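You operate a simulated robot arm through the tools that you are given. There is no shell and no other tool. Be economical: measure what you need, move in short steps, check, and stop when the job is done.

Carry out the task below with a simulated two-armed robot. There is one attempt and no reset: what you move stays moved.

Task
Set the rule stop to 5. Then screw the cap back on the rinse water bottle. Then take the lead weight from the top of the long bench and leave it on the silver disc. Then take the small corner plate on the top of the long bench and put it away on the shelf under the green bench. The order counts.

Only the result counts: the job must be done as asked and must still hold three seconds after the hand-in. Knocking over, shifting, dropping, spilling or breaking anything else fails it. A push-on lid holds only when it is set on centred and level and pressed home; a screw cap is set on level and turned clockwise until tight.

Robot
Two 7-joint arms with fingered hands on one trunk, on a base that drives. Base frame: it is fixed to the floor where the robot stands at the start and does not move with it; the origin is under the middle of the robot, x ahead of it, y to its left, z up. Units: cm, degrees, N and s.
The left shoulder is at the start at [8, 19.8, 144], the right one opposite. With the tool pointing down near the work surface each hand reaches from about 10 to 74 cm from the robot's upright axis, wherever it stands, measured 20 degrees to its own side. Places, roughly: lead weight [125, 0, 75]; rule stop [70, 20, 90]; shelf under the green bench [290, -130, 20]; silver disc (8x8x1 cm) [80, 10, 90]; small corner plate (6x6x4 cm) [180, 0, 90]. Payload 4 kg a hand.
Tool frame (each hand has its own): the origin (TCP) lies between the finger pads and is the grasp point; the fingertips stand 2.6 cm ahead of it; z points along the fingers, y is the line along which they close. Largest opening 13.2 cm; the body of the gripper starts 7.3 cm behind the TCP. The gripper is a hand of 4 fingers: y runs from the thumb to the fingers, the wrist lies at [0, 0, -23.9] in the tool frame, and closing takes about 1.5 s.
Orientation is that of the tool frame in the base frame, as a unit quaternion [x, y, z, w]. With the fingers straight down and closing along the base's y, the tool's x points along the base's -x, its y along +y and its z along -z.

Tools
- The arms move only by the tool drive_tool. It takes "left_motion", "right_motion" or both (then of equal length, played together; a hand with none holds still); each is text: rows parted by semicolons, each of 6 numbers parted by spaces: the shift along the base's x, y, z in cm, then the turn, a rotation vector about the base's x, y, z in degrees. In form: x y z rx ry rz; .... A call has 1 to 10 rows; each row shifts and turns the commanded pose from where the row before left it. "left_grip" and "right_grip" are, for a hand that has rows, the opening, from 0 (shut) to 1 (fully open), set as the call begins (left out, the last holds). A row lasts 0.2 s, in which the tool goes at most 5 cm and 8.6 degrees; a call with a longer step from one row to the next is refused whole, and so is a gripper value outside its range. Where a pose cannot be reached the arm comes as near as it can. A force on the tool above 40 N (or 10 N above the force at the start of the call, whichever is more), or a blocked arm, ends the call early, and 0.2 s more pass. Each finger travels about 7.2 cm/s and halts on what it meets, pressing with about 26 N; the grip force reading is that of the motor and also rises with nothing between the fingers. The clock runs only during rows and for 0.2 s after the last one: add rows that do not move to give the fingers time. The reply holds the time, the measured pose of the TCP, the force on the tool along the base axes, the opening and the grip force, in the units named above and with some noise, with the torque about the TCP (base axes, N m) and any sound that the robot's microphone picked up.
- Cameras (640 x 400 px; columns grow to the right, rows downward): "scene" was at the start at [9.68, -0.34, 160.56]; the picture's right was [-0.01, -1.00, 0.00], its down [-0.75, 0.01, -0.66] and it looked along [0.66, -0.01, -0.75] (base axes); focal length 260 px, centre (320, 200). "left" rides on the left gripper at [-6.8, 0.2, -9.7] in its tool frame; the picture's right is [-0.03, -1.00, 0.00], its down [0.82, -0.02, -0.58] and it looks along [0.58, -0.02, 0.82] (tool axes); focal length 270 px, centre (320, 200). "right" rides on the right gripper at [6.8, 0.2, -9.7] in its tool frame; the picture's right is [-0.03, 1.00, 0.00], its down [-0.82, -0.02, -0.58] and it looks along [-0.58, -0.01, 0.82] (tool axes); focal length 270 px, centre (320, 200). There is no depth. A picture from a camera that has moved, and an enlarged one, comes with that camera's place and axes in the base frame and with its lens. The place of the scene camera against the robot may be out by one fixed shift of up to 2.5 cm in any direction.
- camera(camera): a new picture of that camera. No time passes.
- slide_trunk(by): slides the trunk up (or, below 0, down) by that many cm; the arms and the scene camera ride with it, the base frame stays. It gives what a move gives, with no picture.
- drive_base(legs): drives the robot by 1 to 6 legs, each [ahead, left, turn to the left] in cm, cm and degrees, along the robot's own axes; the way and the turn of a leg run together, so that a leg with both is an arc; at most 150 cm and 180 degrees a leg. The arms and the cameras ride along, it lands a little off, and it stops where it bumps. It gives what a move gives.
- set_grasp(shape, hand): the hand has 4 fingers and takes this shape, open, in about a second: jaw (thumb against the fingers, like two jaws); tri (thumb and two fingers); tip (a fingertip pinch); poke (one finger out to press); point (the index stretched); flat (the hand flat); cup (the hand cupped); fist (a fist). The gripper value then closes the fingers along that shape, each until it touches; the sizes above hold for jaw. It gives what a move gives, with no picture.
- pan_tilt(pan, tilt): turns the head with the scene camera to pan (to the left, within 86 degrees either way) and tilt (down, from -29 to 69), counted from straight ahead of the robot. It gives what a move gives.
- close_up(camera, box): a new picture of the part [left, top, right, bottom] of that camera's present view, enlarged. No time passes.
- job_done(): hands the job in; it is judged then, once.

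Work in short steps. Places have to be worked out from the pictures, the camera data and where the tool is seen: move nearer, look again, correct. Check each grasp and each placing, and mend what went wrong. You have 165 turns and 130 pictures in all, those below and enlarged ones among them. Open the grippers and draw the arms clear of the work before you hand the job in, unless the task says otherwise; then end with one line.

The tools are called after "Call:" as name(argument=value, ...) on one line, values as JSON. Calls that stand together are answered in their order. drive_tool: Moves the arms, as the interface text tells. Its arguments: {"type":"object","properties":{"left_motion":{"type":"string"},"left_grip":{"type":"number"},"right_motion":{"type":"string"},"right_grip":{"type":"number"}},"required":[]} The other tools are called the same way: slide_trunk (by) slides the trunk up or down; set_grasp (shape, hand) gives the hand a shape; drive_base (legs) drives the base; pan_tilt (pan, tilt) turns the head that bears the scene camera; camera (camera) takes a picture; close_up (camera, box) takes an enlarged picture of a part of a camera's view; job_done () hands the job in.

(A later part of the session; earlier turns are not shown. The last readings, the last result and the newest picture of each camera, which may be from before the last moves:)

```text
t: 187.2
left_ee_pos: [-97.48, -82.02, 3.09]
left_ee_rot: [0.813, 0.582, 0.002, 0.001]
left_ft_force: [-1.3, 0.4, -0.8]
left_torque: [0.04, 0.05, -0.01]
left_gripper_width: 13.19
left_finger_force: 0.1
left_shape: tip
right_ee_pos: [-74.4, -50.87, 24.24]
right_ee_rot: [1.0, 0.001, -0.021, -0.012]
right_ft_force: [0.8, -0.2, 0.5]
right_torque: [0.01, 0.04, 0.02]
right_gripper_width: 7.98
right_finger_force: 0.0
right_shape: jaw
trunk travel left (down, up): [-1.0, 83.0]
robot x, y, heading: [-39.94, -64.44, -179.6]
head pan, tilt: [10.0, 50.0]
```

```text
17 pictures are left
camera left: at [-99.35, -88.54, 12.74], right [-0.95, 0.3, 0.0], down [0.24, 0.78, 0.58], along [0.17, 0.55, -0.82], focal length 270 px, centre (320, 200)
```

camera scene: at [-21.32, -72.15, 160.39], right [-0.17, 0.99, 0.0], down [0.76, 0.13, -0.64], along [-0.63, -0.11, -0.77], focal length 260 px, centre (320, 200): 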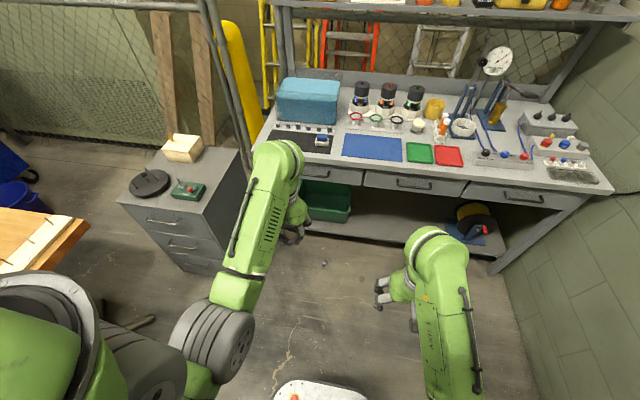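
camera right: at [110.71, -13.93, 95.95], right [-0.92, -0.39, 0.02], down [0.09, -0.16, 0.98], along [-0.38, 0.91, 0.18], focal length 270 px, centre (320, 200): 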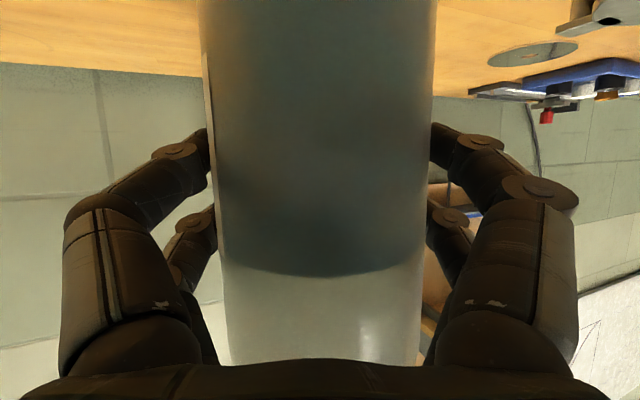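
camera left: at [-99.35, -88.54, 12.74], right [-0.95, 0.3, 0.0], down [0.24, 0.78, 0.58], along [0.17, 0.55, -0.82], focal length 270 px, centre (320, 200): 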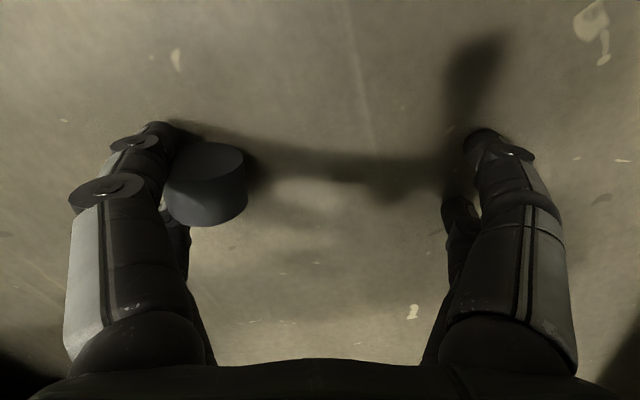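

Call:
drive_tool(left_motion="0 0 1 0 0 0;0 0 1.5 0 0 0;0 0 0 0 0 0")

```text
t: 188.0
left_ee_pos: [-97.4, -81.87, 5.5]
left_ee_rot: [0.813, 0.583, 0.0, 0.0]
left_ft_force: [-0.3, 0.2, -3.0]
left_torque: [0.05, 0.13, 0.0]
left_gripper_width: 13.2
left_finger_force: 0.0
left_shape: tip
right_ee_pos: [-74.39, -50.7, 24.34]
right_ee_rot: [1.0, 0.002, -0.022, -0.012]
right_ft_force: [0.6, -0.2, -0.2]
right_torque: [-0.04, 0.02, -0.03]
right_gripper_width: 7.94
right_finger_force: 0.0
right_shape: jaw
trunk travel left (down, up): [-1.0, 83.0]
robot x, y, heading: [-39.61, -64.3, -179.6]
head pan, tilt: [10.0, 50.0]
```

It is still wedged in one finger pair and carried securely (−3 N). I'll use that: turn the hand back and pitch it outward ~60° so the weight's axis becomes near vertical, then release it low over the floor so it settles upright. First back up a little for room and turn.

Call:
drive_tool(left_motion="0.5 0 3 0 0 0;1 0 3 0 0 0;1 0 3 0 0 0;1 0 3 0 0 0;0 0 0 0 0 -8.5;0 0 0 0 0 -8.5;0 0 0 0 0 -8.5;0 0 0 0 0 -8.5;0 0 0 0 0 -8.5;0 0 0 0 0 -8.5")

Call:
drive_base(legs=[[-12, 0, 0]])

Call:
drive_tool(left_motion="-1 -0.5 0 0 0 -8.5;-1 -0.5 0 0 0 -8.5;-1 -0.5 0 0 0 -3;-1 0 0 0 8.5 0;-1 0 0 0 8.5 0;-1 0 0 0 8.5 0;-1 0 0 0 8.5 0;-1 0 0 0 8.5 0;-1 0 0 0 8.5 0;-1 0 0 0 8.5 0")

Call:
camera(camera="left")

```text
t: 190.2
left_ee_pos: [-93.99, -81.97, 17.58]
left_ee_rot: [0.985, 0.175, 0.001, 0.001]
left_ft_force: [0.5, 0.4, 0.7]
left_torque: [0.0, -0.04, -0.02]
left_gripper_width: 13.19
left_finger_force: 0.0
left_shape: tip
right_ee_pos: [-74.33, -50.72, 24.37]
right_ee_rot: [1.0, 0.001, -0.021, -0.012]
right_ft_force: [-0.8, -1.0, -0.4]
right_torque: [-0.01, -0.02, 0.0]
right_gripper_width: 7.94
right_finger_force: 0.0
right_shape: jaw
trunk travel left (down, up): [-1.0, 83.0]
robot x, y, heading: [-39.77, -64.7, -179.9]
head pan, tilt: [10.0, 50.0]
```

```text
t: 191.4
left_ee_pos: [-81.95, -81.81, 17.6]
left_ee_rot: [0.984, 0.176, 0.0, 0.001]
left_ft_force: [-0.3, -0.1, -1.1]
left_torque: [0.0, -0.03, 0.0]
left_gripper_width: 13.21
left_finger_force: 0.0
left_shape: tip
right_ee_pos: [-62.38, -50.66, 24.26]
right_ee_rot: [1.0, 0.001, -0.021, -0.012]
right_ft_force: [0.2, -0.4, -0.2]
right_torque: [0.0, 0.0, -0.01]
right_gripper_width: 7.97
right_finger_force: 0.0
right_shape: jaw
trunk travel left (down, up): [-1.0, 83.0]
robot x, y, heading: [-27.84, -64.67, -179.6]
head pan, tilt: [10.0, 50.0]
```

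```text
t: 193.8
left_ee_pos: [-93.09, -83.65, 24.19]
left_ee_rot: [0.855, 0.004, -0.518, 0.009]
left_ft_force: [0.2, -0.9, -0.3]
left_torque: [0.0, -0.01, 0.02]
left_gripper_width: 13.23
left_finger_force: 0.1
left_shape: tip
left hand out of reach, approached as far as the arm can: row 10
right_ee_pos: [-61.98, -50.44, 26.9]
right_ee_rot: [0.999, 0.002, -0.034, -0.004]
right_ft_force: [0.4, 0.5, -0.9]
right_torque: [0.03, 0.05, 0.02]
right_gripper_width: 7.97
right_finger_force: 0.1
right_shape: jaw
trunk travel left (down, up): [-1.0, 83.0]
robot x, y, heading: [-27.68, -64.72, -179.4]
head pan, tilt: [10.0, 50.0]
stopped in row 10 (left hand): the arm was blocked; the commanded pose is now the measured one
```

```text
16 pictures are left
camera left: at [-87.55, -83.73, 34.71], right [-0.03, 1.0, 0.01], down [0.89, 0.03, -0.46], along [-0.46, 0.0, -0.89], focal length 270 px, centre (320, 200)
```

left: 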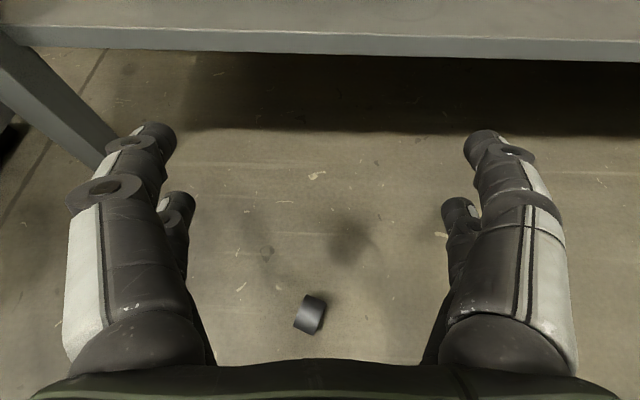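

The weight slipped off during the lift and lies on the floor near (−90, −84.6). I'll return the hand to vertical (jaw, closed), aligned with the weight's axis, and try tipping it upright by pushing high on its end face.

Call:
drive_tool(left_motion="0 0 1 0 -8.5 0;0 0 0 0 -8.5 0;0 0 0 0 -8.5 0;0 0 0 0 -8.5 0;0 0 0 0 -8.5 0;0 0 0 0 -8.5 0;0 0 0 0 -8.5 0;0 0 0 0 -2.9 0")

Call:
set_grasp(hand="left", shape="jaw")

Call:
drive_tool(left_motion="0.3 -0.8 0 0 0 8.5;0.3 -0.8 0 0 0 8.5;0.3 -0.8 0 0 0 8.5;0.3 -0.8 0 0 0 8.5;0.3 -0.8 0 0 0 8.5;0 -0.5 0 0 0 8.5;0 0 0 0 0 8.5;0 0 0 0 0 8.5;0 0 0 0 0 3;0 0 0 0 0 0", left_grip=0)

Call:
camera(camera="left")

```text
t: 195.7
left_ee_pos: [-93.19, -83.73, 21.13]
left_ee_rot: [1.0, 0.006, 0.015, 0.004]
left_ft_force: [0.2, 0.1, -0.1]
left_torque: [0.01, 0.02, 0.0]
left_gripper_width: 13.21
left_finger_force: 0.0
left_shape: tip
right_ee_pos: [-62.32, -50.72, 24.38]
right_ee_rot: [1.0, 0.001, -0.021, -0.012]
right_ft_force: [0.4, 0.0, 0.2]
right_torque: [-0.02, -0.03, -0.02]
right_gripper_width: 7.94
right_finger_force: 0.1
right_shape: jaw
trunk travel left (down, up): [-1.0, 83.0]
robot x, y, heading: [-27.72, -64.71, -180.0]
head pan, tilt: [10.0, 50.0]
```

```text
t: 196.6
left_ee_pos: [-93.28, -83.76, 21.14]
left_ee_rot: [1.0, 0.005, 0.013, 0.004]
left_ft_force: [1.2, -0.2, -0.7]
left_torque: [0.02, 0.01, 0.0]
left_gripper_width: 13.23
left_finger_force: 0.1
left_shape: jaw
right_ee_pos: [-62.22, -50.76, 24.35]
right_ee_rot: [1.0, 0.001, -0.021, -0.012]
right_ft_force: [0.1, -0.4, 0.7]
right_torque: [-0.01, -0.02, -0.01]
right_gripper_width: 7.96
right_finger_force: 0.0
right_shape: jaw
trunk travel left (down, up): [-1.0, 83.0]
robot x, y, heading: [-27.69, -64.61, -179.8]
head pan, tilt: [10.0, 50.0]
```

```text
t: 198.8
left_ee_pos: [-91.79, -88.2, 21.17]
left_ee_rot: [0.81, 0.586, 0.013, -0.004]
left_ft_force: [-0.1, -0.4, 0.2]
left_torque: [-0.04, 0.0, -0.02]
left_gripper_width: 0.0
left_finger_force: 26.1
left_shape: jaw
right_ee_pos: [-62.26, -50.61, 24.26]
right_ee_rot: [1.0, 0.001, -0.021, -0.013]
right_ft_force: [-0.3, -0.5, 0.1]
right_torque: [-0.05, -0.02, 0.03]
right_gripper_width: 7.96
right_finger_force: 0.0
right_shape: jaw
trunk travel left (down, up): [-1.0, 83.0]
robot x, y, heading: [-27.45, -64.56, -179.7]
head pan, tilt: [10.0, 50.0]
```

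```text
15 pictures are left
camera left: at [-93.86, -95.07, 30.6], right [-0.96, 0.29, -0.01], down [0.23, 0.77, 0.6], along [0.18, 0.57, -0.8], focal length 270 px, centre (320, 200)
```

left: 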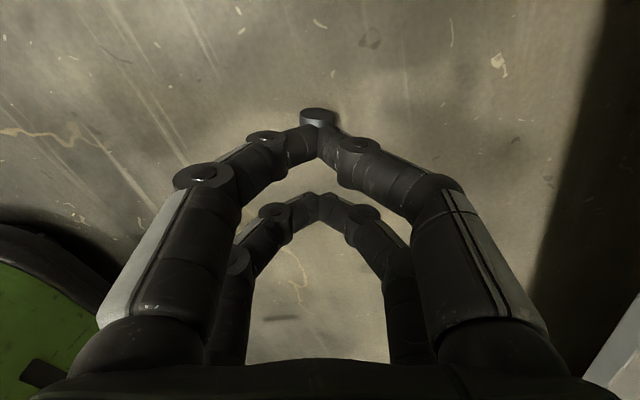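

The end face is at (−90.6, −85.9), right ahead of my fingertips. Back off 1 cm, lower so the tips hit the face near its top, and push slowly along the axis.

Call:
drive_tool(left_motion="0 -1.1 0 0 0 0;0 0 -4 0 0 0;0 0 -4 0 0 0;0 0 -4 0 0 0;0 0 -4 0 0 0;0 0 -0.4 0 0 0;0 0 0 0 0 0")

Call:
drive_tool(left_motion="0.12 0.35 0 0 0 0;0.12 0.35 0 0 0 0;0.12 0.35 0 0 0 0;0.12 0.35 0 0 0 0;0.12 0.35 0 0 0 0;0.12 0.35 0 0 0 0;0.12 0.35 0 0 0 0;0.12 0.35 0 0 0 0;0.12 0.35 0 0 0 0;0.12 0.35 0 0 0 0")

Call:
camera(camera="left")

```text
t: 200.3
left_ee_pos: [-91.62, -89.23, 4.76]
left_ee_rot: [0.811, 0.585, 0.014, -0.005]
left_ft_force: [-0.5, -0.4, -0.6]
left_torque: [-0.01, 0.05, 0.05]
left_gripper_width: 0.0
left_finger_force: 25.9
left_shape: jaw
right_ee_pos: [-62.3, -50.67, 24.22]
right_ee_rot: [1.0, 0.002, -0.021, -0.012]
right_ft_force: [-0.3, -0.7, -0.8]
right_torque: [0.01, 0.02, 0.0]
right_gripper_width: 7.94
right_finger_force: 0.2
right_shape: jaw
trunk travel left (down, up): [-1.0, 83.0]
robot x, y, heading: [-27.69, -64.94, -179.7]
head pan, tilt: [10.0, 50.0]
```

```text
t: 202.6
left_ee_pos: [-90.52, -85.78, 4.82]
left_ee_rot: [0.811, 0.584, 0.013, -0.003]
left_ft_force: [-0.7, -2.0, 1.3]
left_torque: [0.02, -0.02, -0.02]
left_gripper_width: 0.0
left_finger_force: 25.8
left_shape: jaw
right_ee_pos: [-62.24, -50.64, 24.35]
right_ee_rot: [1.0, 0.002, -0.021, -0.013]
right_ft_force: [0.3, 0.9, -0.2]
right_torque: [0.03, -0.01, 0.0]
right_gripper_width: 7.97
right_finger_force: 0.0
right_shape: jaw
trunk travel left (down, up): [-1.0, 83.0]
robot x, y, heading: [-27.7, -64.69, -179.6]
head pan, tilt: [10.0, 50.0]
```

```text
14 pictures are left
camera left: at [-92.65, -92.64, 14.25], right [-0.96, 0.29, -0.01], down [0.23, 0.77, 0.6], along [0.18, 0.57, -0.8], focal length 270 px, centre (320, 200)
```

left: 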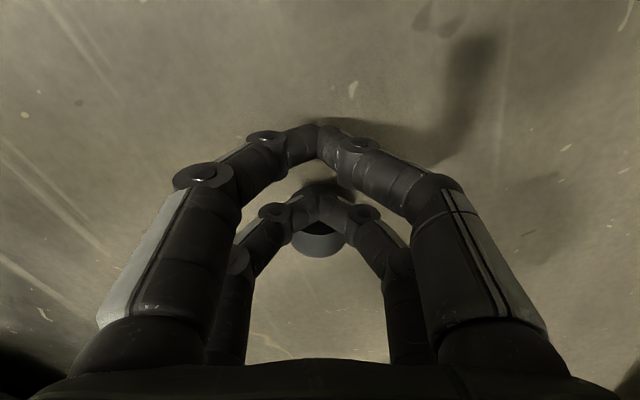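

Reaction of 2 N sideways and 1.3 N up suggests it is tipping. Push 1.6 cm further, then look.

Call:
drive_tool(left_motion="0.12 0.35 0 0 0 0;0.12 0.35 0 0 0 0;0.12 0.35 0 0 0 0;0.12 0.35 0 0 0 0;0 0 0 0 0 0;-0.3 -0.95 0 0 0 0;-0.3 -0.95 1 0 0 0;0 0 3 0 0 0;0 0 4 0 0 0;0 0 4 0 0 0")

Call:
camera(camera="left")

```text
t: 204.8
left_ee_pos: [-94.44, -86.3, 14.93]
left_ee_rot: [0.811, 0.585, 0.016, -0.003]
left_ft_force: [0.9, 0.4, -0.1]
left_torque: [-0.03, 0.0, 0.05]
left_gripper_width: 0.0
left_finger_force: 25.9
left_shape: jaw
left hand out of reach, approached as far as the arm can: row 8, 9, 10
right_ee_pos: [-62.32, -50.76, 24.27]
right_ee_rot: [1.0, 0.002, -0.021, -0.013]
right_ft_force: [0.6, -0.7, -0.2]
right_torque: [-0.01, 0.04, 0.01]
right_gripper_width: 7.99
right_finger_force: 0.1
right_shape: jaw
trunk travel left (down, up): [-1.0, 83.0]
robot x, y, heading: [-27.92, -64.28, -179.7]
head pan, tilt: [10.0, 50.0]
```

```text
13 pictures are left
camera left: at [-96.61, -93.22, 24.37], right [-0.96, 0.29, -0.01], down [0.23, 0.77, 0.6], along [0.19, 0.57, -0.8], focal length 270 px, centre (320, 200)
```

left: 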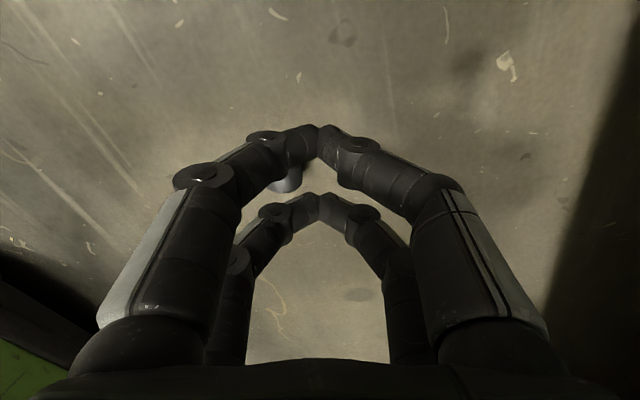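

I'll open the fingers to uncover the weight and look again.

Call:
drive_tool(left_motion="0 -1 0 0 0 0;0 -1 0 0 0 0;0 0 0 0 0 0;0 0 0 0 0 0;0 0 0 0 0 0;0 0 0 0 0 0", left_grip=0.6)

Call:
close_up(camera="left", box=[200, 60, 440, 230])

```text
t: 206.2
left_ee_pos: [-94.6, -88.46, 14.84]
left_ee_rot: [0.811, 0.585, 0.014, -0.003]
left_ft_force: [0.0, 0.2, -0.2]
left_torque: [0.02, 0.0, -0.02]
left_gripper_width: 7.87
left_finger_force: 0.1
left_shape: jaw
right_ee_pos: [-62.32, -50.68, 24.3]
right_ee_rot: [1.0, 0.001, -0.021, -0.012]
right_ft_force: [-0.2, 0.7, 0.2]
right_torque: [0.0, -0.03, 0.02]
right_gripper_width: 7.95
right_finger_force: 0.0
right_shape: jaw
trunk travel left (down, up): [-1.0, 83.0]
robot x, y, heading: [-27.74, -64.33, -179.8]
head pan, tilt: [10.0, 50.0]
```

```text
2.35 times, centred on (320, 145) of left
camera zoom: at [-96.61, -95.28, 24.38], right [-0.96, 0.29, -0.01], down [0.23, 0.77, 0.6], along [0.18, 0.57, -0.8], focal length 636 px, centre (320, 329)
```

zoom: 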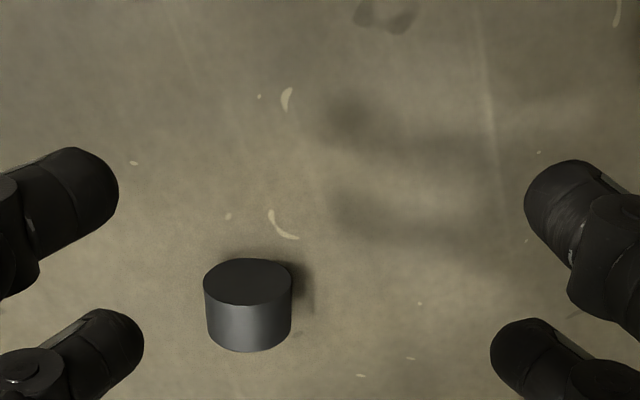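

It slid rather than tipped; it still lies, near end face at (−89.3, −82.4). New plan: pinch it mid‑length with just the pair that ends up lowest when the hand is pitched outward, so it can be released upright. Move so that this pair straddles its middle.

Call:
drive_tool(left_motion="2.6 2.8 0 0 0 0;2.6 2.86 0 0 0 0;0 0 -4 0 0 0;0 0 -4 0 0 0;0 0 -2 0 0 0;0 0 -1.7 0 0 0;0 0 0 0 0 0", left_grip=0.5)

Call:
camera(camera="left")

```text
t: 207.8
left_ee_pos: [-91.27, -82.52, 3.75]
left_ee_rot: [0.811, 0.585, 0.014, -0.004]
left_ft_force: [0.3, -0.9, 0.0]
left_torque: [-0.02, -0.01, 0.0]
left_gripper_width: 6.7
left_finger_force: 0.1
left_shape: jaw
left hand out of reach, approached as far as the arm can: row 1, 2, 4, 5, 6
right_ee_pos: [-62.32, -50.69, 24.29]
right_ee_rot: [1.0, 0.002, -0.021, -0.013]
right_ft_force: [-0.6, 0.2, -0.3]
right_torque: [-0.01, -0.01, -0.01]
right_gripper_width: 7.96
right_finger_force: 0.1
right_shape: jaw
trunk travel left (down, up): [-1.0, 83.0]
robot x, y, heading: [-27.77, -64.79, -180.3]
head pan, tilt: [10.0, 50.0]
```

```text
11 pictures are left
camera left: at [-93.32, -89.45, 13.22], right [-0.96, 0.29, -0.01], down [0.23, 0.77, 0.6], along [0.18, 0.57, -0.8], focal length 270 px, centre (320, 200)
```

left: 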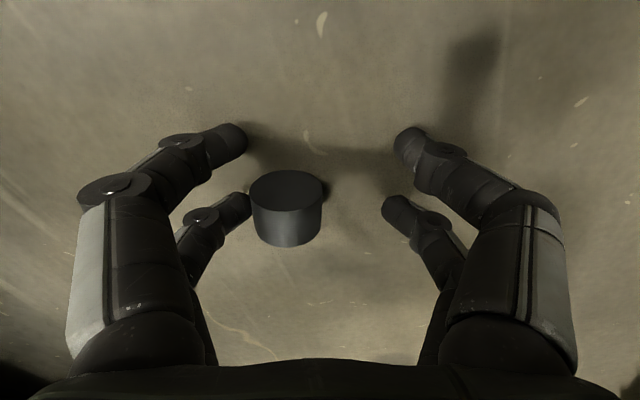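

The hand can't retract further toward me in this posture, so I'll nudge the base back 1.5 cm to centre the fingers, lower a little, and close.

Call:
drive_base(legs=[[-1.5, 0, 0]])

Call:
drive_tool(left_motion="0 0 -0.3 0 0 0;0 0 -0.3 0 0 0;0 0 0 0 0 0")

Call:
drive_tool(left_motion="0 0 0 0 0 0;0 0 0 0 0 0;0 0 0 0 0 0;0 0 0 0 0 0;0 0 0 0 0 0;0 0 0 0 0 0;0 0 1 0 0 0;0 0 1.5 0 0 0;0 0 1.5 0 0 0;0 0 0 0 0 0", left_grip=0.05)

```text
t: 208.5
left_ee_pos: [-89.79, -82.59, 3.71]
left_ee_rot: [0.811, 0.585, 0.013, -0.003]
left_ft_force: [0.3, -0.3, 0.2]
left_torque: [-0.02, 0.01, 0.02]
left_gripper_width: 6.63
left_finger_force: 0.1
left_shape: jaw
right_ee_pos: [-60.79, -50.66, 24.38]
right_ee_rot: [1.0, 0.001, -0.021, -0.013]
right_ft_force: [-0.9, 0.0, 0.1]
right_torque: [0.02, 0.01, 0.03]
right_gripper_width: 7.99
right_finger_force: 0.1
right_shape: jaw
trunk travel left (down, up): [-1.0, 83.0]
robot x, y, heading: [-26.08, -64.71, -179.6]
head pan, tilt: [10.0, 50.0]
```

```text
t: 209.3
left_ee_pos: [-89.54, -82.58, 3.31]
left_ee_rot: [0.811, 0.585, 0.013, -0.004]
left_ft_force: [0.2, -0.1, -1.0]
left_torque: [-0.01, 0.01, -0.01]
left_gripper_width: 6.64
left_finger_force: 0.0
left_shape: jaw
left hand out of reach, approached as far as the arm can: row 2
right_ee_pos: [-60.81, -50.68, 24.24]
right_ee_rot: [1.0, 0.001, -0.02, -0.012]
right_ft_force: [-0.4, 1.4, -0.1]
right_torque: [0.01, -0.01, -0.02]
right_gripper_width: 7.96
right_finger_force: 0.1
right_shape: jaw
trunk travel left (down, up): [-1.0, 83.0]
robot x, y, heading: [-26.35, -64.71, -179.7]
head pan, tilt: [10.0, 50.0]
```

```text
t: 211.5
left_ee_pos: [-89.78, -82.47, 7.1]
left_ee_rot: [0.811, 0.586, 0.014, -0.004]
left_ft_force: [-0.3, 0.8, -2.5]
left_torque: [-0.05, -0.03, -0.02]
left_gripper_width: 0.89
left_finger_force: 0.1
left_shape: jaw
right_ee_pos: [-60.8, -50.78, 24.3]
right_ee_rot: [1.0, 0.002, -0.021, -0.012]
right_ft_force: [-0.2, 0.1, -0.4]
right_torque: [0.02, -0.03, -0.01]
right_gripper_width: 7.98
right_finger_force: 0.1
right_shape: jaw
trunk travel left (down, up): [-1.0, 83.0]
robot x, y, heading: [-26.18, -64.77, -179.7]
head pan, tilt: [10.0, 50.0]
```

The weight is lifted (−2.5 N). I'll close fully for firm pressure and look once.

Call:
drive_tool(left_motion="0 0 0 0 0 0;0 0 0 0 0 0;0 0 0 0 0 0;0 0 0 0 0 0", left_grip=0)

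Call:
camera(camera="left")

```text
t: 212.5
left_ee_pos: [-89.8, -82.48, 7.11]
left_ee_rot: [0.811, 0.585, 0.015, -0.004]
left_ft_force: [0.3, -1.3, -2.9]
left_torque: [-0.02, -0.01, 0.02]
left_gripper_width: 0.05
left_finger_force: 26.5
left_shape: jaw
right_ee_pos: [-60.8, -50.62, 24.22]
right_ee_rot: [1.0, 0.002, -0.022, -0.012]
right_ft_force: [-0.1, 0.6, 0.5]
right_torque: [0.0, 0.0, -0.03]
right_gripper_width: 7.96
right_finger_force: 0.0
right_shape: jaw
trunk travel left (down, up): [-1.0, 83.0]
robot x, y, heading: [-26.19, -64.57, -179.9]
head pan, tilt: [10.0, 50.0]
```

```text
10 pictures are left
camera left: at [-91.84, -89.4, 16.64], right [-0.96, 0.29, -0.01], down [0.23, 0.77, 0.6], along [0.18, 0.57, -0.8], focal length 270 px, centre (320, 200)
```

left: 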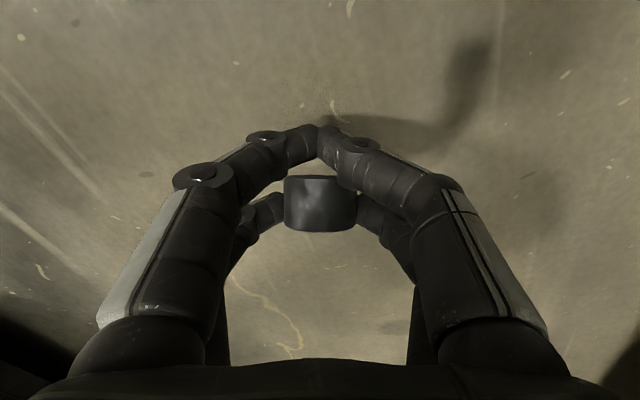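

A clean mid‑length pinch by the right pair, 26 N. Now back away and raise the trunk.

Call:
drive_base(legs=[[-25, 0, 0]])

Call:
slide_trunk(by=40)

Call:
slide_trunk(by=36)

```text
t: 214.3
left_ee_pos: [-64.82, -82.4, 7.04]
left_ee_rot: [0.811, 0.585, 0.014, -0.004]
left_ft_force: [0.7, 0.1, -3.7]
left_torque: [-0.04, 0.03, -0.05]
left_gripper_width: 0.03
left_finger_force: 26.2
left_shape: jaw
right_ee_pos: [-35.81, -50.66, 24.21]
right_ee_rot: [1.0, 0.002, -0.021, -0.012]
right_ft_force: [0.7, -0.1, -0.1]
right_torque: [0.0, -0.01, 0.0]
right_gripper_width: 7.98
right_finger_force: 0.0
right_shape: jaw
trunk travel left (down, up): [-1.0, 83.0]
robot x, y, heading: [-1.62, -64.42, -179.8]
head pan, tilt: [10.0, 50.0]
```

```text
t: 218.2
left_ee_pos: [-64.71, -82.38, 47.06]
left_ee_rot: [0.811, 0.585, 0.014, -0.004]
left_ft_force: [1.0, -0.8, -3.0]
left_torque: [-0.04, 0.03, -0.01]
left_gripper_width: 0.02
left_finger_force: 26.1
left_shape: jaw
right_ee_pos: [-35.93, -50.52, 64.27]
right_ee_rot: [1.0, 0.001, -0.02, -0.012]
right_ft_force: [0.1, 0.1, -0.2]
right_torque: [-0.02, 0.02, -0.02]
right_gripper_width: 7.97
right_finger_force: 0.1
right_shape: jaw
trunk travel left (down, up): [-41.0, 43.0]
robot x, y, heading: [-1.23, -64.49, -179.7]
head pan, tilt: [10.0, 50.0]
```

```text
t: 221.7
left_ee_pos: [-64.89, -82.51, 83.17]
left_ee_rot: [0.811, 0.585, 0.015, -0.004]
left_ft_force: [-0.5, 0.4, -2.4]
left_torque: [-0.07, 0.02, -0.01]
left_gripper_width: 0.06
left_finger_force: 26.0
left_shape: jaw
right_ee_pos: [-35.74, -50.7, 100.27]
right_ee_rot: [1.0, 0.002, -0.021, -0.013]
right_ft_force: [-0.7, -0.5, 0.7]
right_torque: [0.01, 0.02, 0.02]
right_gripper_width: 7.96
right_finger_force: 0.0
right_shape: jaw
trunk travel left (down, up): [-77.0, 7.0]
robot x, y, heading: [-0.94, -64.0, -179.7]
head pan, tilt: [10.0, 50.0]
```

Still held. Raise the hand gently to ~103 and turn the wrist back, then drive around.

Call:
drive_tool(left_motion="0 0 2 0 0 0;0 0 2 0 0 0;0 0 2 0 0 0;0 0 2 0 0 0;0 0 2 0 0 0;0 0 2 0 0 0;0 0 2 0 0 0;0 0 2 0 0 0;0 0 2 0 0 0;0 0 2 0 0 0")

Call:
drive_tool(left_motion="0 0 0 0 0 -8;0 0 0 0 0 -8;0 0 0 0 0 -8;0 0 0 0 0 -8;0 0 0 0 0 -8;0 0 0 0 0 -8;0 0 0 0 0 -8;0 0 0 0 0 -8;0 0 0 0 0 -7.5;0 0 0 0 0 0")

Call:
drive_base(legs=[[9, 30, 0], [0, 0, -90], [0, 0, -90], [-25, 0, 0]])

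```text
t: 223.9
left_ee_pos: [-70.77, -82.36, 101.04]
left_ee_rot: [0.811, 0.585, 0.015, -0.003]
left_ft_force: [0.1, -0.8, -3.2]
left_torque: [-0.01, 0.01, 0.02]
left_gripper_width: 0.08
left_finger_force: 25.7
left_shape: jaw
left hand out of reach, approached as far as the arm can: row 1, 2, 3, 4, 5, 6, 7, 8, 9, 10
right_ee_pos: [-35.85, -50.6, 100.25]
right_ee_rot: [1.0, 0.002, -0.022, -0.011]
right_ft_force: [0.2, 0.7, -0.2]
right_torque: [-0.01, 0.0, 0.04]
right_gripper_width: 7.96
right_finger_force: 0.0
right_shape: jaw
trunk travel left (down, up): [-77.0, 7.0]
robot x, y, heading: [-1.38, -64.19, -179.7]
head pan, tilt: [10.0, 50.0]
```

```text
t: 226.1
left_ee_pos: [-70.88, -82.25, 101.06]
left_ee_rot: [1.0, 0.0, 0.014, 0.005]
left_ft_force: [0.3, 0.2, -2.5]
left_torque: [0.0, 0.05, -0.03]
left_gripper_width: 0.04
left_finger_force: 26.0
left_shape: jaw
right_ee_pos: [-35.93, -50.65, 100.38]
right_ee_rot: [1.0, 0.002, -0.022, -0.012]
right_ft_force: [-0.4, -0.1, -0.1]
right_torque: [0.01, -0.01, -0.02]
right_gripper_width: 7.96
right_finger_force: 0.1
right_shape: jaw
trunk travel left (down, up): [-77.0, 7.0]
robot x, y, heading: [-1.08, -64.64, -180.0]
head pan, tilt: [10.0, 50.0]
```

```text
t: 237.2
left_ee_pos: [34.62, -76.39, 100.83]
left_ee_rot: [-0.003, 1.0, 0.005, -0.016]
left_ft_force: [0.2, 0.1, -2.8]
left_torque: [0.02, 0.02, 0.0]
left_gripper_width: 0.07
left_finger_force: 26.5
left_shape: jaw
right_ee_pos: [-0.13, -108.32, 100.09]
right_ee_rot: [-0.002, 1.0, -0.012, 0.019]
right_ft_force: [0.2, 0.4, 0.5]
right_torque: [0.02, 0.04, 0.01]
right_gripper_width: 7.96
right_finger_force: 0.0
right_shape: jaw
trunk travel left (down, up): [-77.0, 7.0]
robot x, y, heading: [-35.08, -94.63, 0.3]
head pan, tilt: [10.0, 50.0]
```

The weight stays held. The disc centre triangulates from earlier views to about (77, 6.7). Now shift left in front of the bench, then pitch the hand outward 64° about the wrist with a 15° yaw.

Call:
drive_base(legs=[[0, 88.5, 0]])

Call:
drive_tool(left_motion="3.34 0 0.23 0 -8 0;3.27 0 0.69 0 -8 0;3.15 0 1.15 0 -8 0;2.94 0 1.58 0 -8 0;2.7 0 1.96 0 -8 0;2.38 0 2.33 0 -8 0;2.05 0 2.6 0 -8 0;1.65 0 2.9 0 -8 0;-0.18 -2.81 0 0 0 -7.5;-0.55 -2.76 0 0 0 -7.5")

```text
t: 241.9
left_ee_pos: [33.42, 12.0, 101.04]
left_ee_rot: [-0.005, 1.0, 0.004, -0.014]
left_ft_force: [0.9, 0.0, -2.8]
left_torque: [0.01, -0.03, -0.01]
left_gripper_width: 0.06
left_finger_force: 25.8
left_shape: jaw
right_ee_pos: [-1.36, -19.94, 100.27]
right_ee_rot: [-0.006, 1.0, -0.013, 0.021]
right_ft_force: [-0.8, -0.5, 0.4]
right_torque: [0.0, 0.02, 0.01]
right_gripper_width: 7.97
right_finger_force: 0.0
right_shape: jaw
trunk travel left (down, up): [-77.0, 7.0]
robot x, y, heading: [-36.05, -5.96, 0.9]
head pan, tilt: [10.0, 50.0]
```

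```text
t: 244.1
left_ee_pos: [50.09, 8.11, 118.28]
left_ee_rot: [0.039, 0.856, -0.025, 0.514]
left_ft_force: [0.4, -0.4, -4.0]
left_torque: [0.02, 0.01, -0.02]
left_gripper_width: 0.09
left_finger_force: 25.9
left_shape: jaw
left hand out of reach, approached as far as the arm can: row 5, 8, 9, 10
right_ee_pos: [-1.24, -19.82, 100.27]
right_ee_rot: [-0.005, 1.0, -0.012, 0.021]
right_ft_force: [0.0, -0.5, -0.7]
right_torque: [0.0, -0.02, -0.02]
right_gripper_width: 7.97
right_finger_force: 0.1
right_shape: jaw
trunk travel left (down, up): [-77.0, 7.0]
robot x, y, heading: [-36.09, -6.29, 0.9]
head pan, tilt: [10.0, 50.0]
```

Pitch is 62°, weight still held. Drive ahead so the weight comes over the disc.

Call:
drive_base(legs=[[26.2, -1.5, -0.5]])

Call:
drive_tool(left_motion="0 0 -3 0 0 0;0 0 -3 0 0 0;0 0 -3 0 0 0;0 0 -3 0 0 0;0 0 -3 0 0 0;0 0 -2 0 0 0;0 0 0 0 0 0")

Call:
camera(camera="left")

```text
t: 246.0
left_ee_pos: [76.43, 6.12, 118.7]
left_ee_rot: [0.042, 0.854, -0.027, 0.518]
left_ft_force: [0.3, -0.2, -2.6]
left_torque: [0.05, 0.03, -0.03]
left_gripper_width: 0.09
left_finger_force: 25.4
left_shape: jaw
right_ee_pos: [24.91, -21.29, 100.36]
right_ee_rot: [-0.002, 1.0, -0.012, 0.021]
right_ft_force: [0.0, -0.8, -0.1]
right_torque: [-0.03, -0.04, 0.02]
right_gripper_width: 7.97
right_finger_force: 0.1
right_shape: jaw
trunk travel left (down, up): [-77.0, 7.0]
robot x, y, heading: [-9.22, -7.68, 0.3]
head pan, tilt: [10.0, 50.0]
```

```text
t: 247.6
left_ee_pos: [71.49, 4.09, 106.06]
left_ee_rot: [0.04, 0.856, -0.025, 0.515]
left_ft_force: [-0.2, -0.8, -2.9]
left_torque: [-0.03, 0.04, 0.0]
left_gripper_width: 0.06
left_finger_force: 26.1
left_shape: jaw
left hand out of reach, approached as far as the arm can: row 1, 2, 3, 4, 5, 6
right_ee_pos: [25.04, -21.47, 100.3]
right_ee_rot: [-0.002, 1.0, -0.011, 0.02]
right_ft_force: [-0.4, 0.7, 0.3]
right_torque: [-0.02, 0.01, 0.04]
right_gripper_width: 7.97
right_finger_force: 0.1
right_shape: jaw
trunk travel left (down, up): [-77.0, 7.0]
robot x, y, heading: [-9.61, -7.98, 0.4]
head pan, tilt: [10.0, 50.0]
```

```text
9 pictures are left
camera left: at [66.34, 4.72, 116.65], right [-0.08, -1.0, 0.02], down [-0.89, 0.06, -0.45], along [0.45, -0.06, -0.89], focal length 270 px, centre (320, 200)
```

left: 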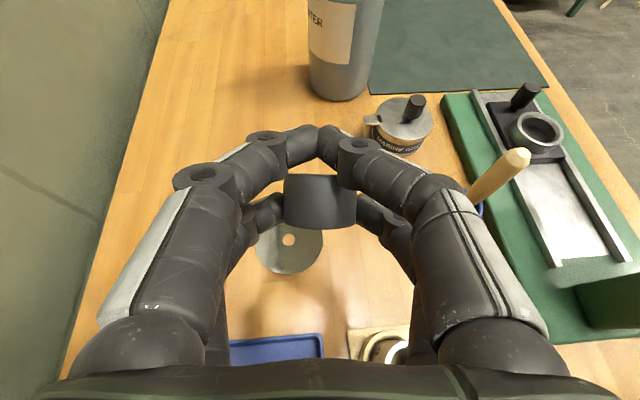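

The disc's centre is confirmed at (76.5, 6.8). Since the arm is awkward vertically, I'll use the base and trunk: ahead 4.4, left 2.7, then lower the trunk.

Call:
drive_base(legs=[[4.4, 2.7, -0.3]])

Call:
slide_trunk(by=-11)

Call:
camera(camera="left")

```text
t: 248.5
left_ee_pos: [75.05, 5.74, 106.72]
left_ee_rot: [0.044, 0.853, -0.024, 0.519]
left_ft_force: [-0.8, 0.8, -2.0]
left_torque: [0.04, 0.01, 0.0]
left_gripper_width: 0.06
left_finger_force: 25.8
left_shape: jaw
right_ee_pos: [28.63, -19.37, 100.63]
right_ee_rot: [0.001, 1.0, -0.009, 0.025]
right_ft_force: [-1.3, -0.1, 0.3]
right_torque: [0.05, -0.04, -0.02]
right_gripper_width: 7.95
right_finger_force: 0.0
right_shape: jaw
trunk travel left (down, up): [-77.0, 7.0]
robot x, y, heading: [-5.45, -5.14, -0.2]
head pan, tilt: [10.0, 50.0]
```

```text
t: 249.9
left_ee_pos: [75.95, 6.21, 95.12]
left_ee_rot: [0.043, 0.855, -0.026, 0.516]
left_ft_force: [0.0, -0.4, -2.6]
left_torque: [0.0, 0.06, -0.05]
left_gripper_width: 0.03
left_finger_force: 25.6
left_shape: jaw
right_ee_pos: [29.26, -18.93, 89.41]
right_ee_rot: [0.0, 1.0, -0.011, 0.021]
right_ft_force: [-0.3, 0.7, -0.3]
right_torque: [0.01, 0.0, 0.05]
right_gripper_width: 7.99
right_finger_force: 0.1
right_shape: jaw
trunk travel left (down, up): [-66.0, 18.0]
robot x, y, heading: [-5.21, -5.17, -0.0]
head pan, tilt: [10.0, 50.0]
```

```text
8 pictures are left
camera left: at [70.67, 6.88, 105.74], right [-0.09, -1.0, 0.02], down [-0.89, 0.07, -0.45], along [0.45, -0.06, -0.89], focal length 270 px, centre (320, 200)
```

left: 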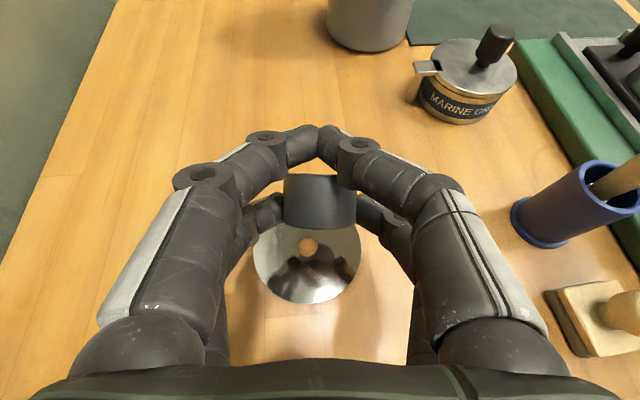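

Weight is at (76.5, 6.2), disc at (76.5, 6.8). Shift left 0.6 and lower the trunk 3.4.

Call:
drive_base(legs=[[0, 0.6, 0]])

Call:
slide_trunk(by=-3.2)

Call:
slide_trunk(by=-0.4)

```text
t: 250.7
left_ee_pos: [75.97, 6.78, 95.02]
left_ee_rot: [0.044, 0.855, -0.025, 0.515]
left_ft_force: [-0.1, -0.6, -3.0]
left_torque: [-0.01, 0.02, 0.02]
left_gripper_width: 0.08
left_finger_force: 25.4
left_shape: jaw
right_ee_pos: [29.44, -18.47, 89.34]
right_ee_rot: [0.001, 1.0, -0.011, 0.021]
right_ft_force: [-0.1, -0.3, -0.1]
right_torque: [0.01, -0.01, 0.04]
right_gripper_width: 7.97
right_finger_force: 0.1
right_shape: jaw
trunk travel left (down, up): [-66.0, 18.0]
robot x, y, heading: [-5.3, -4.49, -0.4]
head pan, tilt: [10.0, 50.0]
```

```text
t: 251.4
left_ee_pos: [75.78, 6.92, 92.04]
left_ee_rot: [0.043, 0.855, -0.026, 0.516]
left_ft_force: [0.1, 0.1, -2.3]
left_torque: [0.03, 0.04, -0.03]
left_gripper_width: 0.07
left_finger_force: 26.2
left_shape: jaw
right_ee_pos: [29.29, -18.43, 86.11]
right_ee_rot: [0.0, 1.0, -0.012, 0.021]
right_ft_force: [0.2, 0.2, 0.1]
right_torque: [0.0, -0.04, 0.02]
right_gripper_width: 7.96
right_finger_force: 0.1
right_shape: jaw
trunk travel left (down, up): [-62.8, 21.2]
robot x, y, heading: [-5.28, -4.23, -0.1]
head pan, tilt: [10.0, 50.0]
```

```text
t: 251.9
left_ee_pos: [75.88, 6.88, 91.41]
left_ee_rot: [0.044, 0.856, -0.026, 0.515]
left_ft_force: [0.7, -0.4, -3.1]
left_torque: [-0.02, 0.02, 0.02]
left_gripper_width: 0.08
left_finger_force: 25.7
left_shape: jaw
right_ee_pos: [29.25, -18.42, 85.6]
right_ee_rot: [0.0, 1.0, -0.011, 0.02]
right_ft_force: [0.5, -0.6, 0.1]
right_torque: [-0.02, 0.01, 0.01]
right_gripper_width: 7.97
right_finger_force: 0.0
right_shape: jaw
trunk travel left (down, up): [-62.4, 21.6]
robot x, y, heading: [-5.03, -4.5, -0.1]
head pan, tilt: [10.0, 50.0]
```

No contact yet; lower in small steps until the force changes.

Call:
slide_trunk(by=-0.4)

Call:
slide_trunk(by=-0.3)

```text
t: 252.5
left_ee_pos: [75.79, 6.96, 91.11]
left_ee_rot: [0.044, 0.855, -0.026, 0.516]
left_ft_force: [1.1, 0.1, -3.3]
left_torque: [0.02, 0.04, -0.01]
left_gripper_width: 0.05
left_finger_force: 26.1
left_shape: jaw
right_ee_pos: [29.2, -18.45, 85.31]
right_ee_rot: [0.001, 1.0, -0.012, 0.02]
right_ft_force: [0.3, 0.3, 1.5]
right_torque: [0.03, -0.01, 0.01]
right_gripper_width: 7.96
right_finger_force: 0.1
right_shape: jaw
trunk travel left (down, up): [-62.0, 22.0]
robot x, y, heading: [-5.42, -4.23, -0.1]
head pan, tilt: [10.0, 50.0]
```

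```text
t: 253.0
left_ee_pos: [75.87, 6.81, 90.83]
left_ee_rot: [0.043, 0.855, -0.026, 0.516]
left_ft_force: [-0.2, 0.5, -2.0]
left_torque: [0.02, 0.05, 0.0]
left_gripper_width: 0.06
left_finger_force: 26.6
left_shape: jaw
right_ee_pos: [29.5, -18.33, 84.98]
right_ee_rot: [0.0, 1.0, -0.013, 0.02]
right_ft_force: [-0.5, -0.3, 0.5]
right_torque: [-0.01, -0.04, 0.0]
right_gripper_width: 8.0
right_finger_force: 0.1
right_shape: jaw
trunk travel left (down, up): [-61.7, 22.3]
robot x, y, heading: [-4.99, -4.21, -0.4]
head pan, tilt: [10.0, 50.0]
```

Call:
slide_trunk(by=-0.3)

Call:
slide_trunk(by=-0.3)

```text
t: 253.5
left_ee_pos: [75.96, 6.98, 90.38]
left_ee_rot: [0.043, 0.856, -0.026, 0.515]
left_ft_force: [-0.1, 0.1, -3.2]
left_torque: [0.01, 0.01, -0.01]
left_gripper_width: 0.02
left_finger_force: 26.2
left_shape: jaw
right_ee_pos: [29.3, -18.43, 84.6]
right_ee_rot: [0.001, 1.0, -0.012, 0.02]
right_ft_force: [-0.7, -0.2, 0.7]
right_torque: [-0.02, -0.02, 0.0]
right_gripper_width: 7.97
right_finger_force: 0.1
right_shape: jaw
trunk travel left (down, up): [-61.4, 22.6]
robot x, y, heading: [-4.97, -4.78, -0.1]
head pan, tilt: [10.0, 50.0]
```

```text
t: 254.0
left_ee_pos: [75.89, 6.83, 90.14]
left_ee_rot: [0.043, 0.855, -0.026, 0.516]
left_ft_force: [0.3, 0.0, -2.2]
left_torque: [0.03, 0.05, -0.02]
left_gripper_width: 0.03
left_finger_force: 25.6
left_shape: jaw
right_ee_pos: [29.25, -18.42, 84.32]
right_ee_rot: [-0.001, 1.0, -0.013, 0.02]
right_ft_force: [0.2, -0.5, 0.5]
right_torque: [-0.01, 0.03, 0.02]
right_gripper_width: 7.98
right_finger_force: 0.0
right_shape: jaw
trunk travel left (down, up): [-61.1, 22.9]
robot x, y, heading: [-5.37, -4.75, -0.0]
head pan, tilt: [10.0, 50.0]
```

Call:
slide_trunk(by=-0.3)

Call:
close_up(camera="left", box=[230, 150, 410, 310])

```text
t: 254.6
left_ee_pos: [75.89, 6.96, 90.11]
left_ee_rot: [0.043, 0.855, -0.026, 0.517]
left_ft_force: [0.0, -0.3, 1.4]
left_torque: [0.03, 0.0, -0.02]
left_gripper_width: 0.06
left_finger_force: 26.0
left_shape: jaw
right_ee_pos: [29.09, -18.42, 84.12]
right_ee_rot: [0.0, 1.0, -0.012, 0.021]
right_ft_force: [0.2, 0.5, 0.3]
right_torque: [0.07, -0.05, 0.03]
right_gripper_width: 7.98
right_finger_force: 0.0
right_shape: jaw
trunk travel left (down, up): [-60.8, 23.2]
robot x, y, heading: [-5.14, -4.49, -0.1]
head pan, tilt: [10.0, 50.0]
```

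```text
2.50 times, centred on (320, 230) of left
camera zoom: at [70.62, 7.48, 100.69], right [-0.09, -1.0, 0.02], down [-0.89, 0.07, -0.45], along [0.45, -0.06, -0.89], focal length 676 px, centre (320, 125)
```

zoom: 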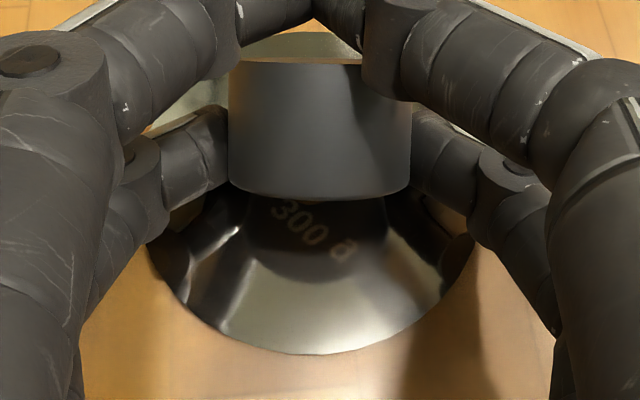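

Contact: the weight's lower rim rests on the disc, well centred, 300 g face down. Open the fingers to let it settle.

Call:
drive_tool(left_motion="0 0 0 0 0 0;0 0 0 0 0 0;0 0 0 0 0 0;0 0 0 0 0 0;0 0 0 0 0 0", left_grip=0.55)

Call:
camera(camera="left")

```text
t: 255.8
left_ee_pos: [75.99, 6.84, 90.03]
left_ee_rot: [0.044, 0.855, -0.026, 0.516]
left_ft_force: [0.2, 0.7, 0.5]
left_torque: [-0.02, 0.0, 0.0]
left_gripper_width: 7.19
left_finger_force: 0.0
left_shape: jaw
right_ee_pos: [29.22, -18.44, 84.18]
right_ee_rot: [0.0, 1.0, -0.012, 0.022]
right_ft_force: [0.2, -0.2, -0.5]
right_torque: [0.0, -0.01, 0.01]
right_gripper_width: 7.98
right_finger_force: 0.1
right_shape: jaw
trunk travel left (down, up): [-60.8, 23.2]
robot x, y, heading: [-5.24, -4.15, 0.2]
head pan, tilt: [10.0, 50.0]
```

```text
6 pictures are left
camera left: at [70.63, 7.48, 100.55], right [-0.09, -1.0, 0.02], down [-0.89, 0.07, -0.45], along [0.45, -0.06, -0.89], focal length 270 px, centre (320, 200)
```

left: 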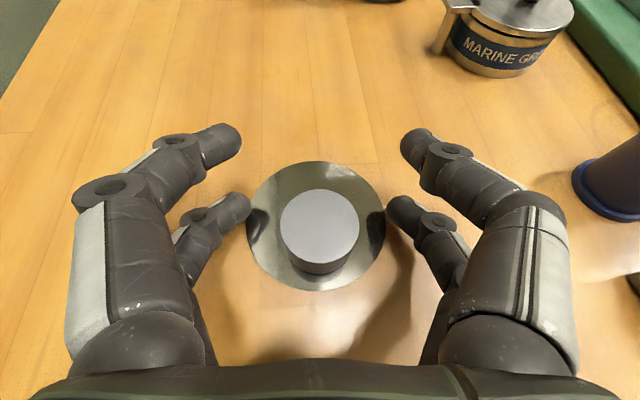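

The weight stands upright in the middle of the silver disc. I'll raise the trunk straight up, then back away.

Call:
slide_trunk(by=22)

Call:
drive_base(legs=[[-35, 0, 0], [0, -90, 0]])

```text
t: 258.1
left_ee_pos: [75.86, 6.86, 111.99]
left_ee_rot: [0.043, 0.855, -0.026, 0.516]
left_ft_force: [-0.1, -1.4, -0.1]
left_torque: [0.02, -0.01, 0.02]
left_gripper_width: 7.21
left_finger_force: 0.1
left_shape: jaw
right_ee_pos: [29.17, -18.33, 106.17]
right_ee_rot: [0.001, 1.0, -0.012, 0.021]
right_ft_force: [0.3, 0.1, -1.2]
right_torque: [0.0, 0.03, -0.01]
right_gripper_width: 7.97
right_finger_force: 0.1
right_shape: jaw
trunk travel left (down, up): [-82.8, 1.2]
robot x, y, heading: [-5.27, -4.25, 0.2]
head pan, tilt: [10.0, 50.0]
```

```text
t: 264.7
left_ee_pos: [40.41, -83.32, 112.03]
left_ee_rot: [0.044, 0.855, -0.027, 0.516]
left_ft_force: [0.7, 1.3, 0.5]
left_torque: [-0.02, 0.03, 0.01]
left_gripper_width: 7.19
left_finger_force: 0.1
left_shape: jaw
right_ee_pos: [-6.29, -108.5, 106.16]
right_ee_rot: [0.003, 1.0, -0.013, 0.021]
right_ft_force: [0.5, 0.8, 0.3]
right_torque: [0.0, 0.0, 0.02]
right_gripper_width: 8.01
right_finger_force: 0.1
right_shape: jaw
trunk travel left (down, up): [-82.8, 1.2]
robot x, y, heading: [-40.45, -94.7, 0.1]
head pan, tilt: [10.0, 50.0]
```

Fold the left arm: un‑pitch it, swing out to the left and retract, as worked before.

Call:
drive_tool(left_motion="-2 0 -1 0 8 0;-2 0 -1 0 8 0;-2.4 0 -1 0 8 0;-2.7 0 -1 0 8 0;-2.9 0 -1 0 8 0;-3.1 0 -1 0 8 0;-3.2 0 0 0 8 0;-3.3 0 0 0 5 0")

Call:
drive_tool(left_motion="0 3 0 0 0 0;0 3 0 0 0 0;-1 3 0 0 0 0;-1 3 0 0 0 0;-1 3 0 0 0 0;-1 3 0 0 0 0;-2 3 0 0 0 0;-2 3 0 0 0 0;-2 3 0 0 0 0;-2 2 0 0 0 0")

Call:
drive_tool(left_motion="-4 0 0 0 0 0;-4 0 0 0 0 0;-4 0 0 0 0 0;-3 -3 0 0 0 0;0 -3 0 0 0 0;0 -3 0 0 0 0;0 -3 0 0 0 0;0 -3 0 0 0 0;0 -3 0 0 0 0")

```text
t: 266.5
left_ee_pos: [18.66, -83.32, 106.11]
left_ee_rot: [0.025, 0.999, -0.046, 0.011]
left_ft_force: [-0.2, -0.1, 0.6]
left_torque: [0.02, -0.03, 0.02]
left_gripper_width: 7.19
left_finger_force: 0.0
left_shape: jaw
right_ee_pos: [-6.41, -108.55, 106.04]
right_ee_rot: [0.002, 1.0, -0.012, 0.022]
right_ft_force: [-0.4, 0.1, -1.1]
right_torque: [0.01, -0.02, -0.02]
right_gripper_width: 7.95
right_finger_force: 0.1
right_shape: jaw
trunk travel left (down, up): [-82.8, 1.2]
robot x, y, heading: [-40.56, -94.55, -0.2]
head pan, tilt: [10.0, 50.0]
```

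```text
t: 268.7
left_ee_pos: [6.74, -54.52, 106.04]
left_ee_rot: [0.025, 0.999, -0.045, 0.011]
left_ft_force: [-0.1, -0.8, -0.2]
left_torque: [0.01, 0.0, 0.03]
left_gripper_width: 7.21
left_finger_force: 0.1
left_shape: jaw
right_ee_pos: [-6.33, -108.71, 106.14]
right_ee_rot: [0.003, 1.0, -0.012, 0.021]
right_ft_force: [-0.3, -0.2, 0.5]
right_torque: [-0.02, -0.02, 0.01]
right_gripper_width: 7.98
right_finger_force: 0.1
right_shape: jaw
trunk travel left (down, up): [-82.8, 1.2]
robot x, y, heading: [-40.93, -94.35, -0.2]
head pan, tilt: [10.0, 50.0]
```

```text
t: 270.1
left_ee_pos: [0.27, -59.81, 107.06]
left_ee_rot: [-0.001, 0.996, -0.006, 0.085]
left_ft_force: [-0.4, -0.6, 0.2]
left_torque: [0.03, 0.05, 0.0]
left_gripper_width: 7.22
left_finger_force: 0.0
left_shape: jaw
left hand out of reach, approached as far as the arm can: row 1, 2, 3
right_ee_pos: [-6.25, -108.49, 106.09]
right_ee_rot: [0.002, 1.0, -0.012, 0.021]
right_ft_force: [0.0, -0.7, 0.3]
right_torque: [-0.01, 0.01, 0.03]
right_gripper_width: 7.98
right_finger_force: 0.1
right_shape: jaw
trunk travel left (down, up): [-82.8, 1.2]
robot x, y, heading: [-40.37, -94.41, -0.2]
head pan, tilt: [10.0, 50.0]
stopped in row 6 (left hand): the arm was blocked; the commanded pose is now the measured one
```

The left hand is parked out to the side at z = 107, good enough. Now drive around to the bench side, toward the corner plate at about (177, 2.5).

Call:
drive_base(legs=[[0, 0, 90], [0, -100, 0], [0, -92, 0]])

Call:
pan_tilt(pan=-15, tilt=40)

Call:
drive_base(legs=[[27.5, 0, 0]])

Call:
close_up(camera="scene", box=[240, 80, 480, 260])

```text
t: 283.5
left_ee_pos: [116.64, -55.28, 106.96]
left_ee_rot: [0.705, -0.704, -0.054, -0.065]
left_ft_force: [-0.3, -0.3, -0.2]
left_torque: [0.04, -0.03, 0.0]
left_gripper_width: 7.21
left_finger_force: 0.0
left_shape: jaw
right_ee_pos: [165.42, -61.75, 106.08]
right_ee_rot: [-0.706, 0.708, 0.005, 0.024]
right_ft_force: [0.4, 0.3, -0.2]
right_torque: [0.0, -0.02, 0.0]
right_gripper_width: 7.96
right_finger_force: 0.0
right_shape: jaw
trunk travel left (down, up): [-82.8, 1.2]
robot x, y, heading: [151.62, -95.83, 89.6]
head pan, tilt: [10.0, 50.0]
```

```text
t: 284.4
left_ee_pos: [116.75, -55.28, 107.04]
left_ee_rot: [0.706, -0.703, -0.055, -0.065]
left_ft_force: [-0.1, 1.1, -0.1]
left_torque: [0.0, 0.02, 0.01]
left_gripper_width: 7.24
left_finger_force: 0.1
left_shape: jaw
right_ee_pos: [165.39, -61.71, 106.07]
right_ee_rot: [-0.706, 0.708, 0.006, 0.024]
right_ft_force: [-0.2, 0.1, -0.3]
right_torque: [0.01, 0.02, -0.03]
right_gripper_width: 7.95
right_finger_force: 0.0
right_shape: jaw
trunk travel left (down, up): [-82.8, 1.2]
robot x, y, heading: [151.27, -96.0, 90.0]
head pan, tilt: [-15.0, 40.0]
```

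```text
t: 286.4
left_ee_pos: [117.04, -27.93, 107.14]
left_ee_rot: [0.705, -0.704, -0.056, -0.065]
left_ft_force: [-0.3, -1.1, -0.3]
left_torque: [0.02, 0.01, 0.02]
left_gripper_width: 7.24
left_finger_force: 0.2
left_shape: jaw
right_ee_pos: [165.7, -34.65, 106.05]
right_ee_rot: [-0.704, 0.709, 0.007, 0.025]
right_ft_force: [-0.9, -0.2, -0.4]
right_torque: [0.0, -0.02, -0.01]
right_gripper_width: 7.96
right_finger_force: 0.1
right_shape: jaw
trunk travel left (down, up): [-82.8, 1.2]
robot x, y, heading: [151.27, -68.57, 89.5]
head pan, tilt: [-15.0, 40.0]
```

```text
2.22 times, centred on (360, 170) of scene
camera zoom: at [152.61, -58.21, 169.64], right [0.96, -0.27, 0.0], down [-0.17, -0.62, -0.77], along [0.2, 0.74, -0.64], focal length 577 px, centre (231, 267)
```

zoom: 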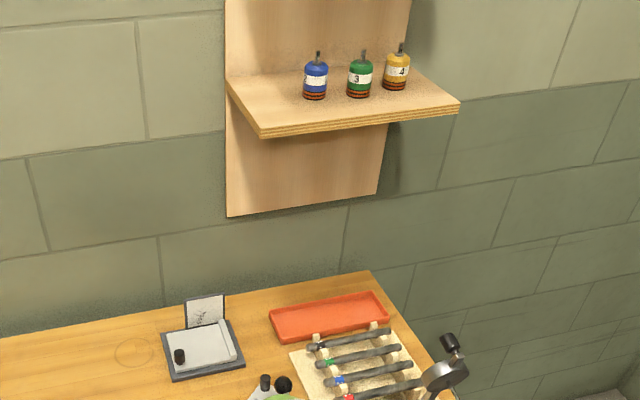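

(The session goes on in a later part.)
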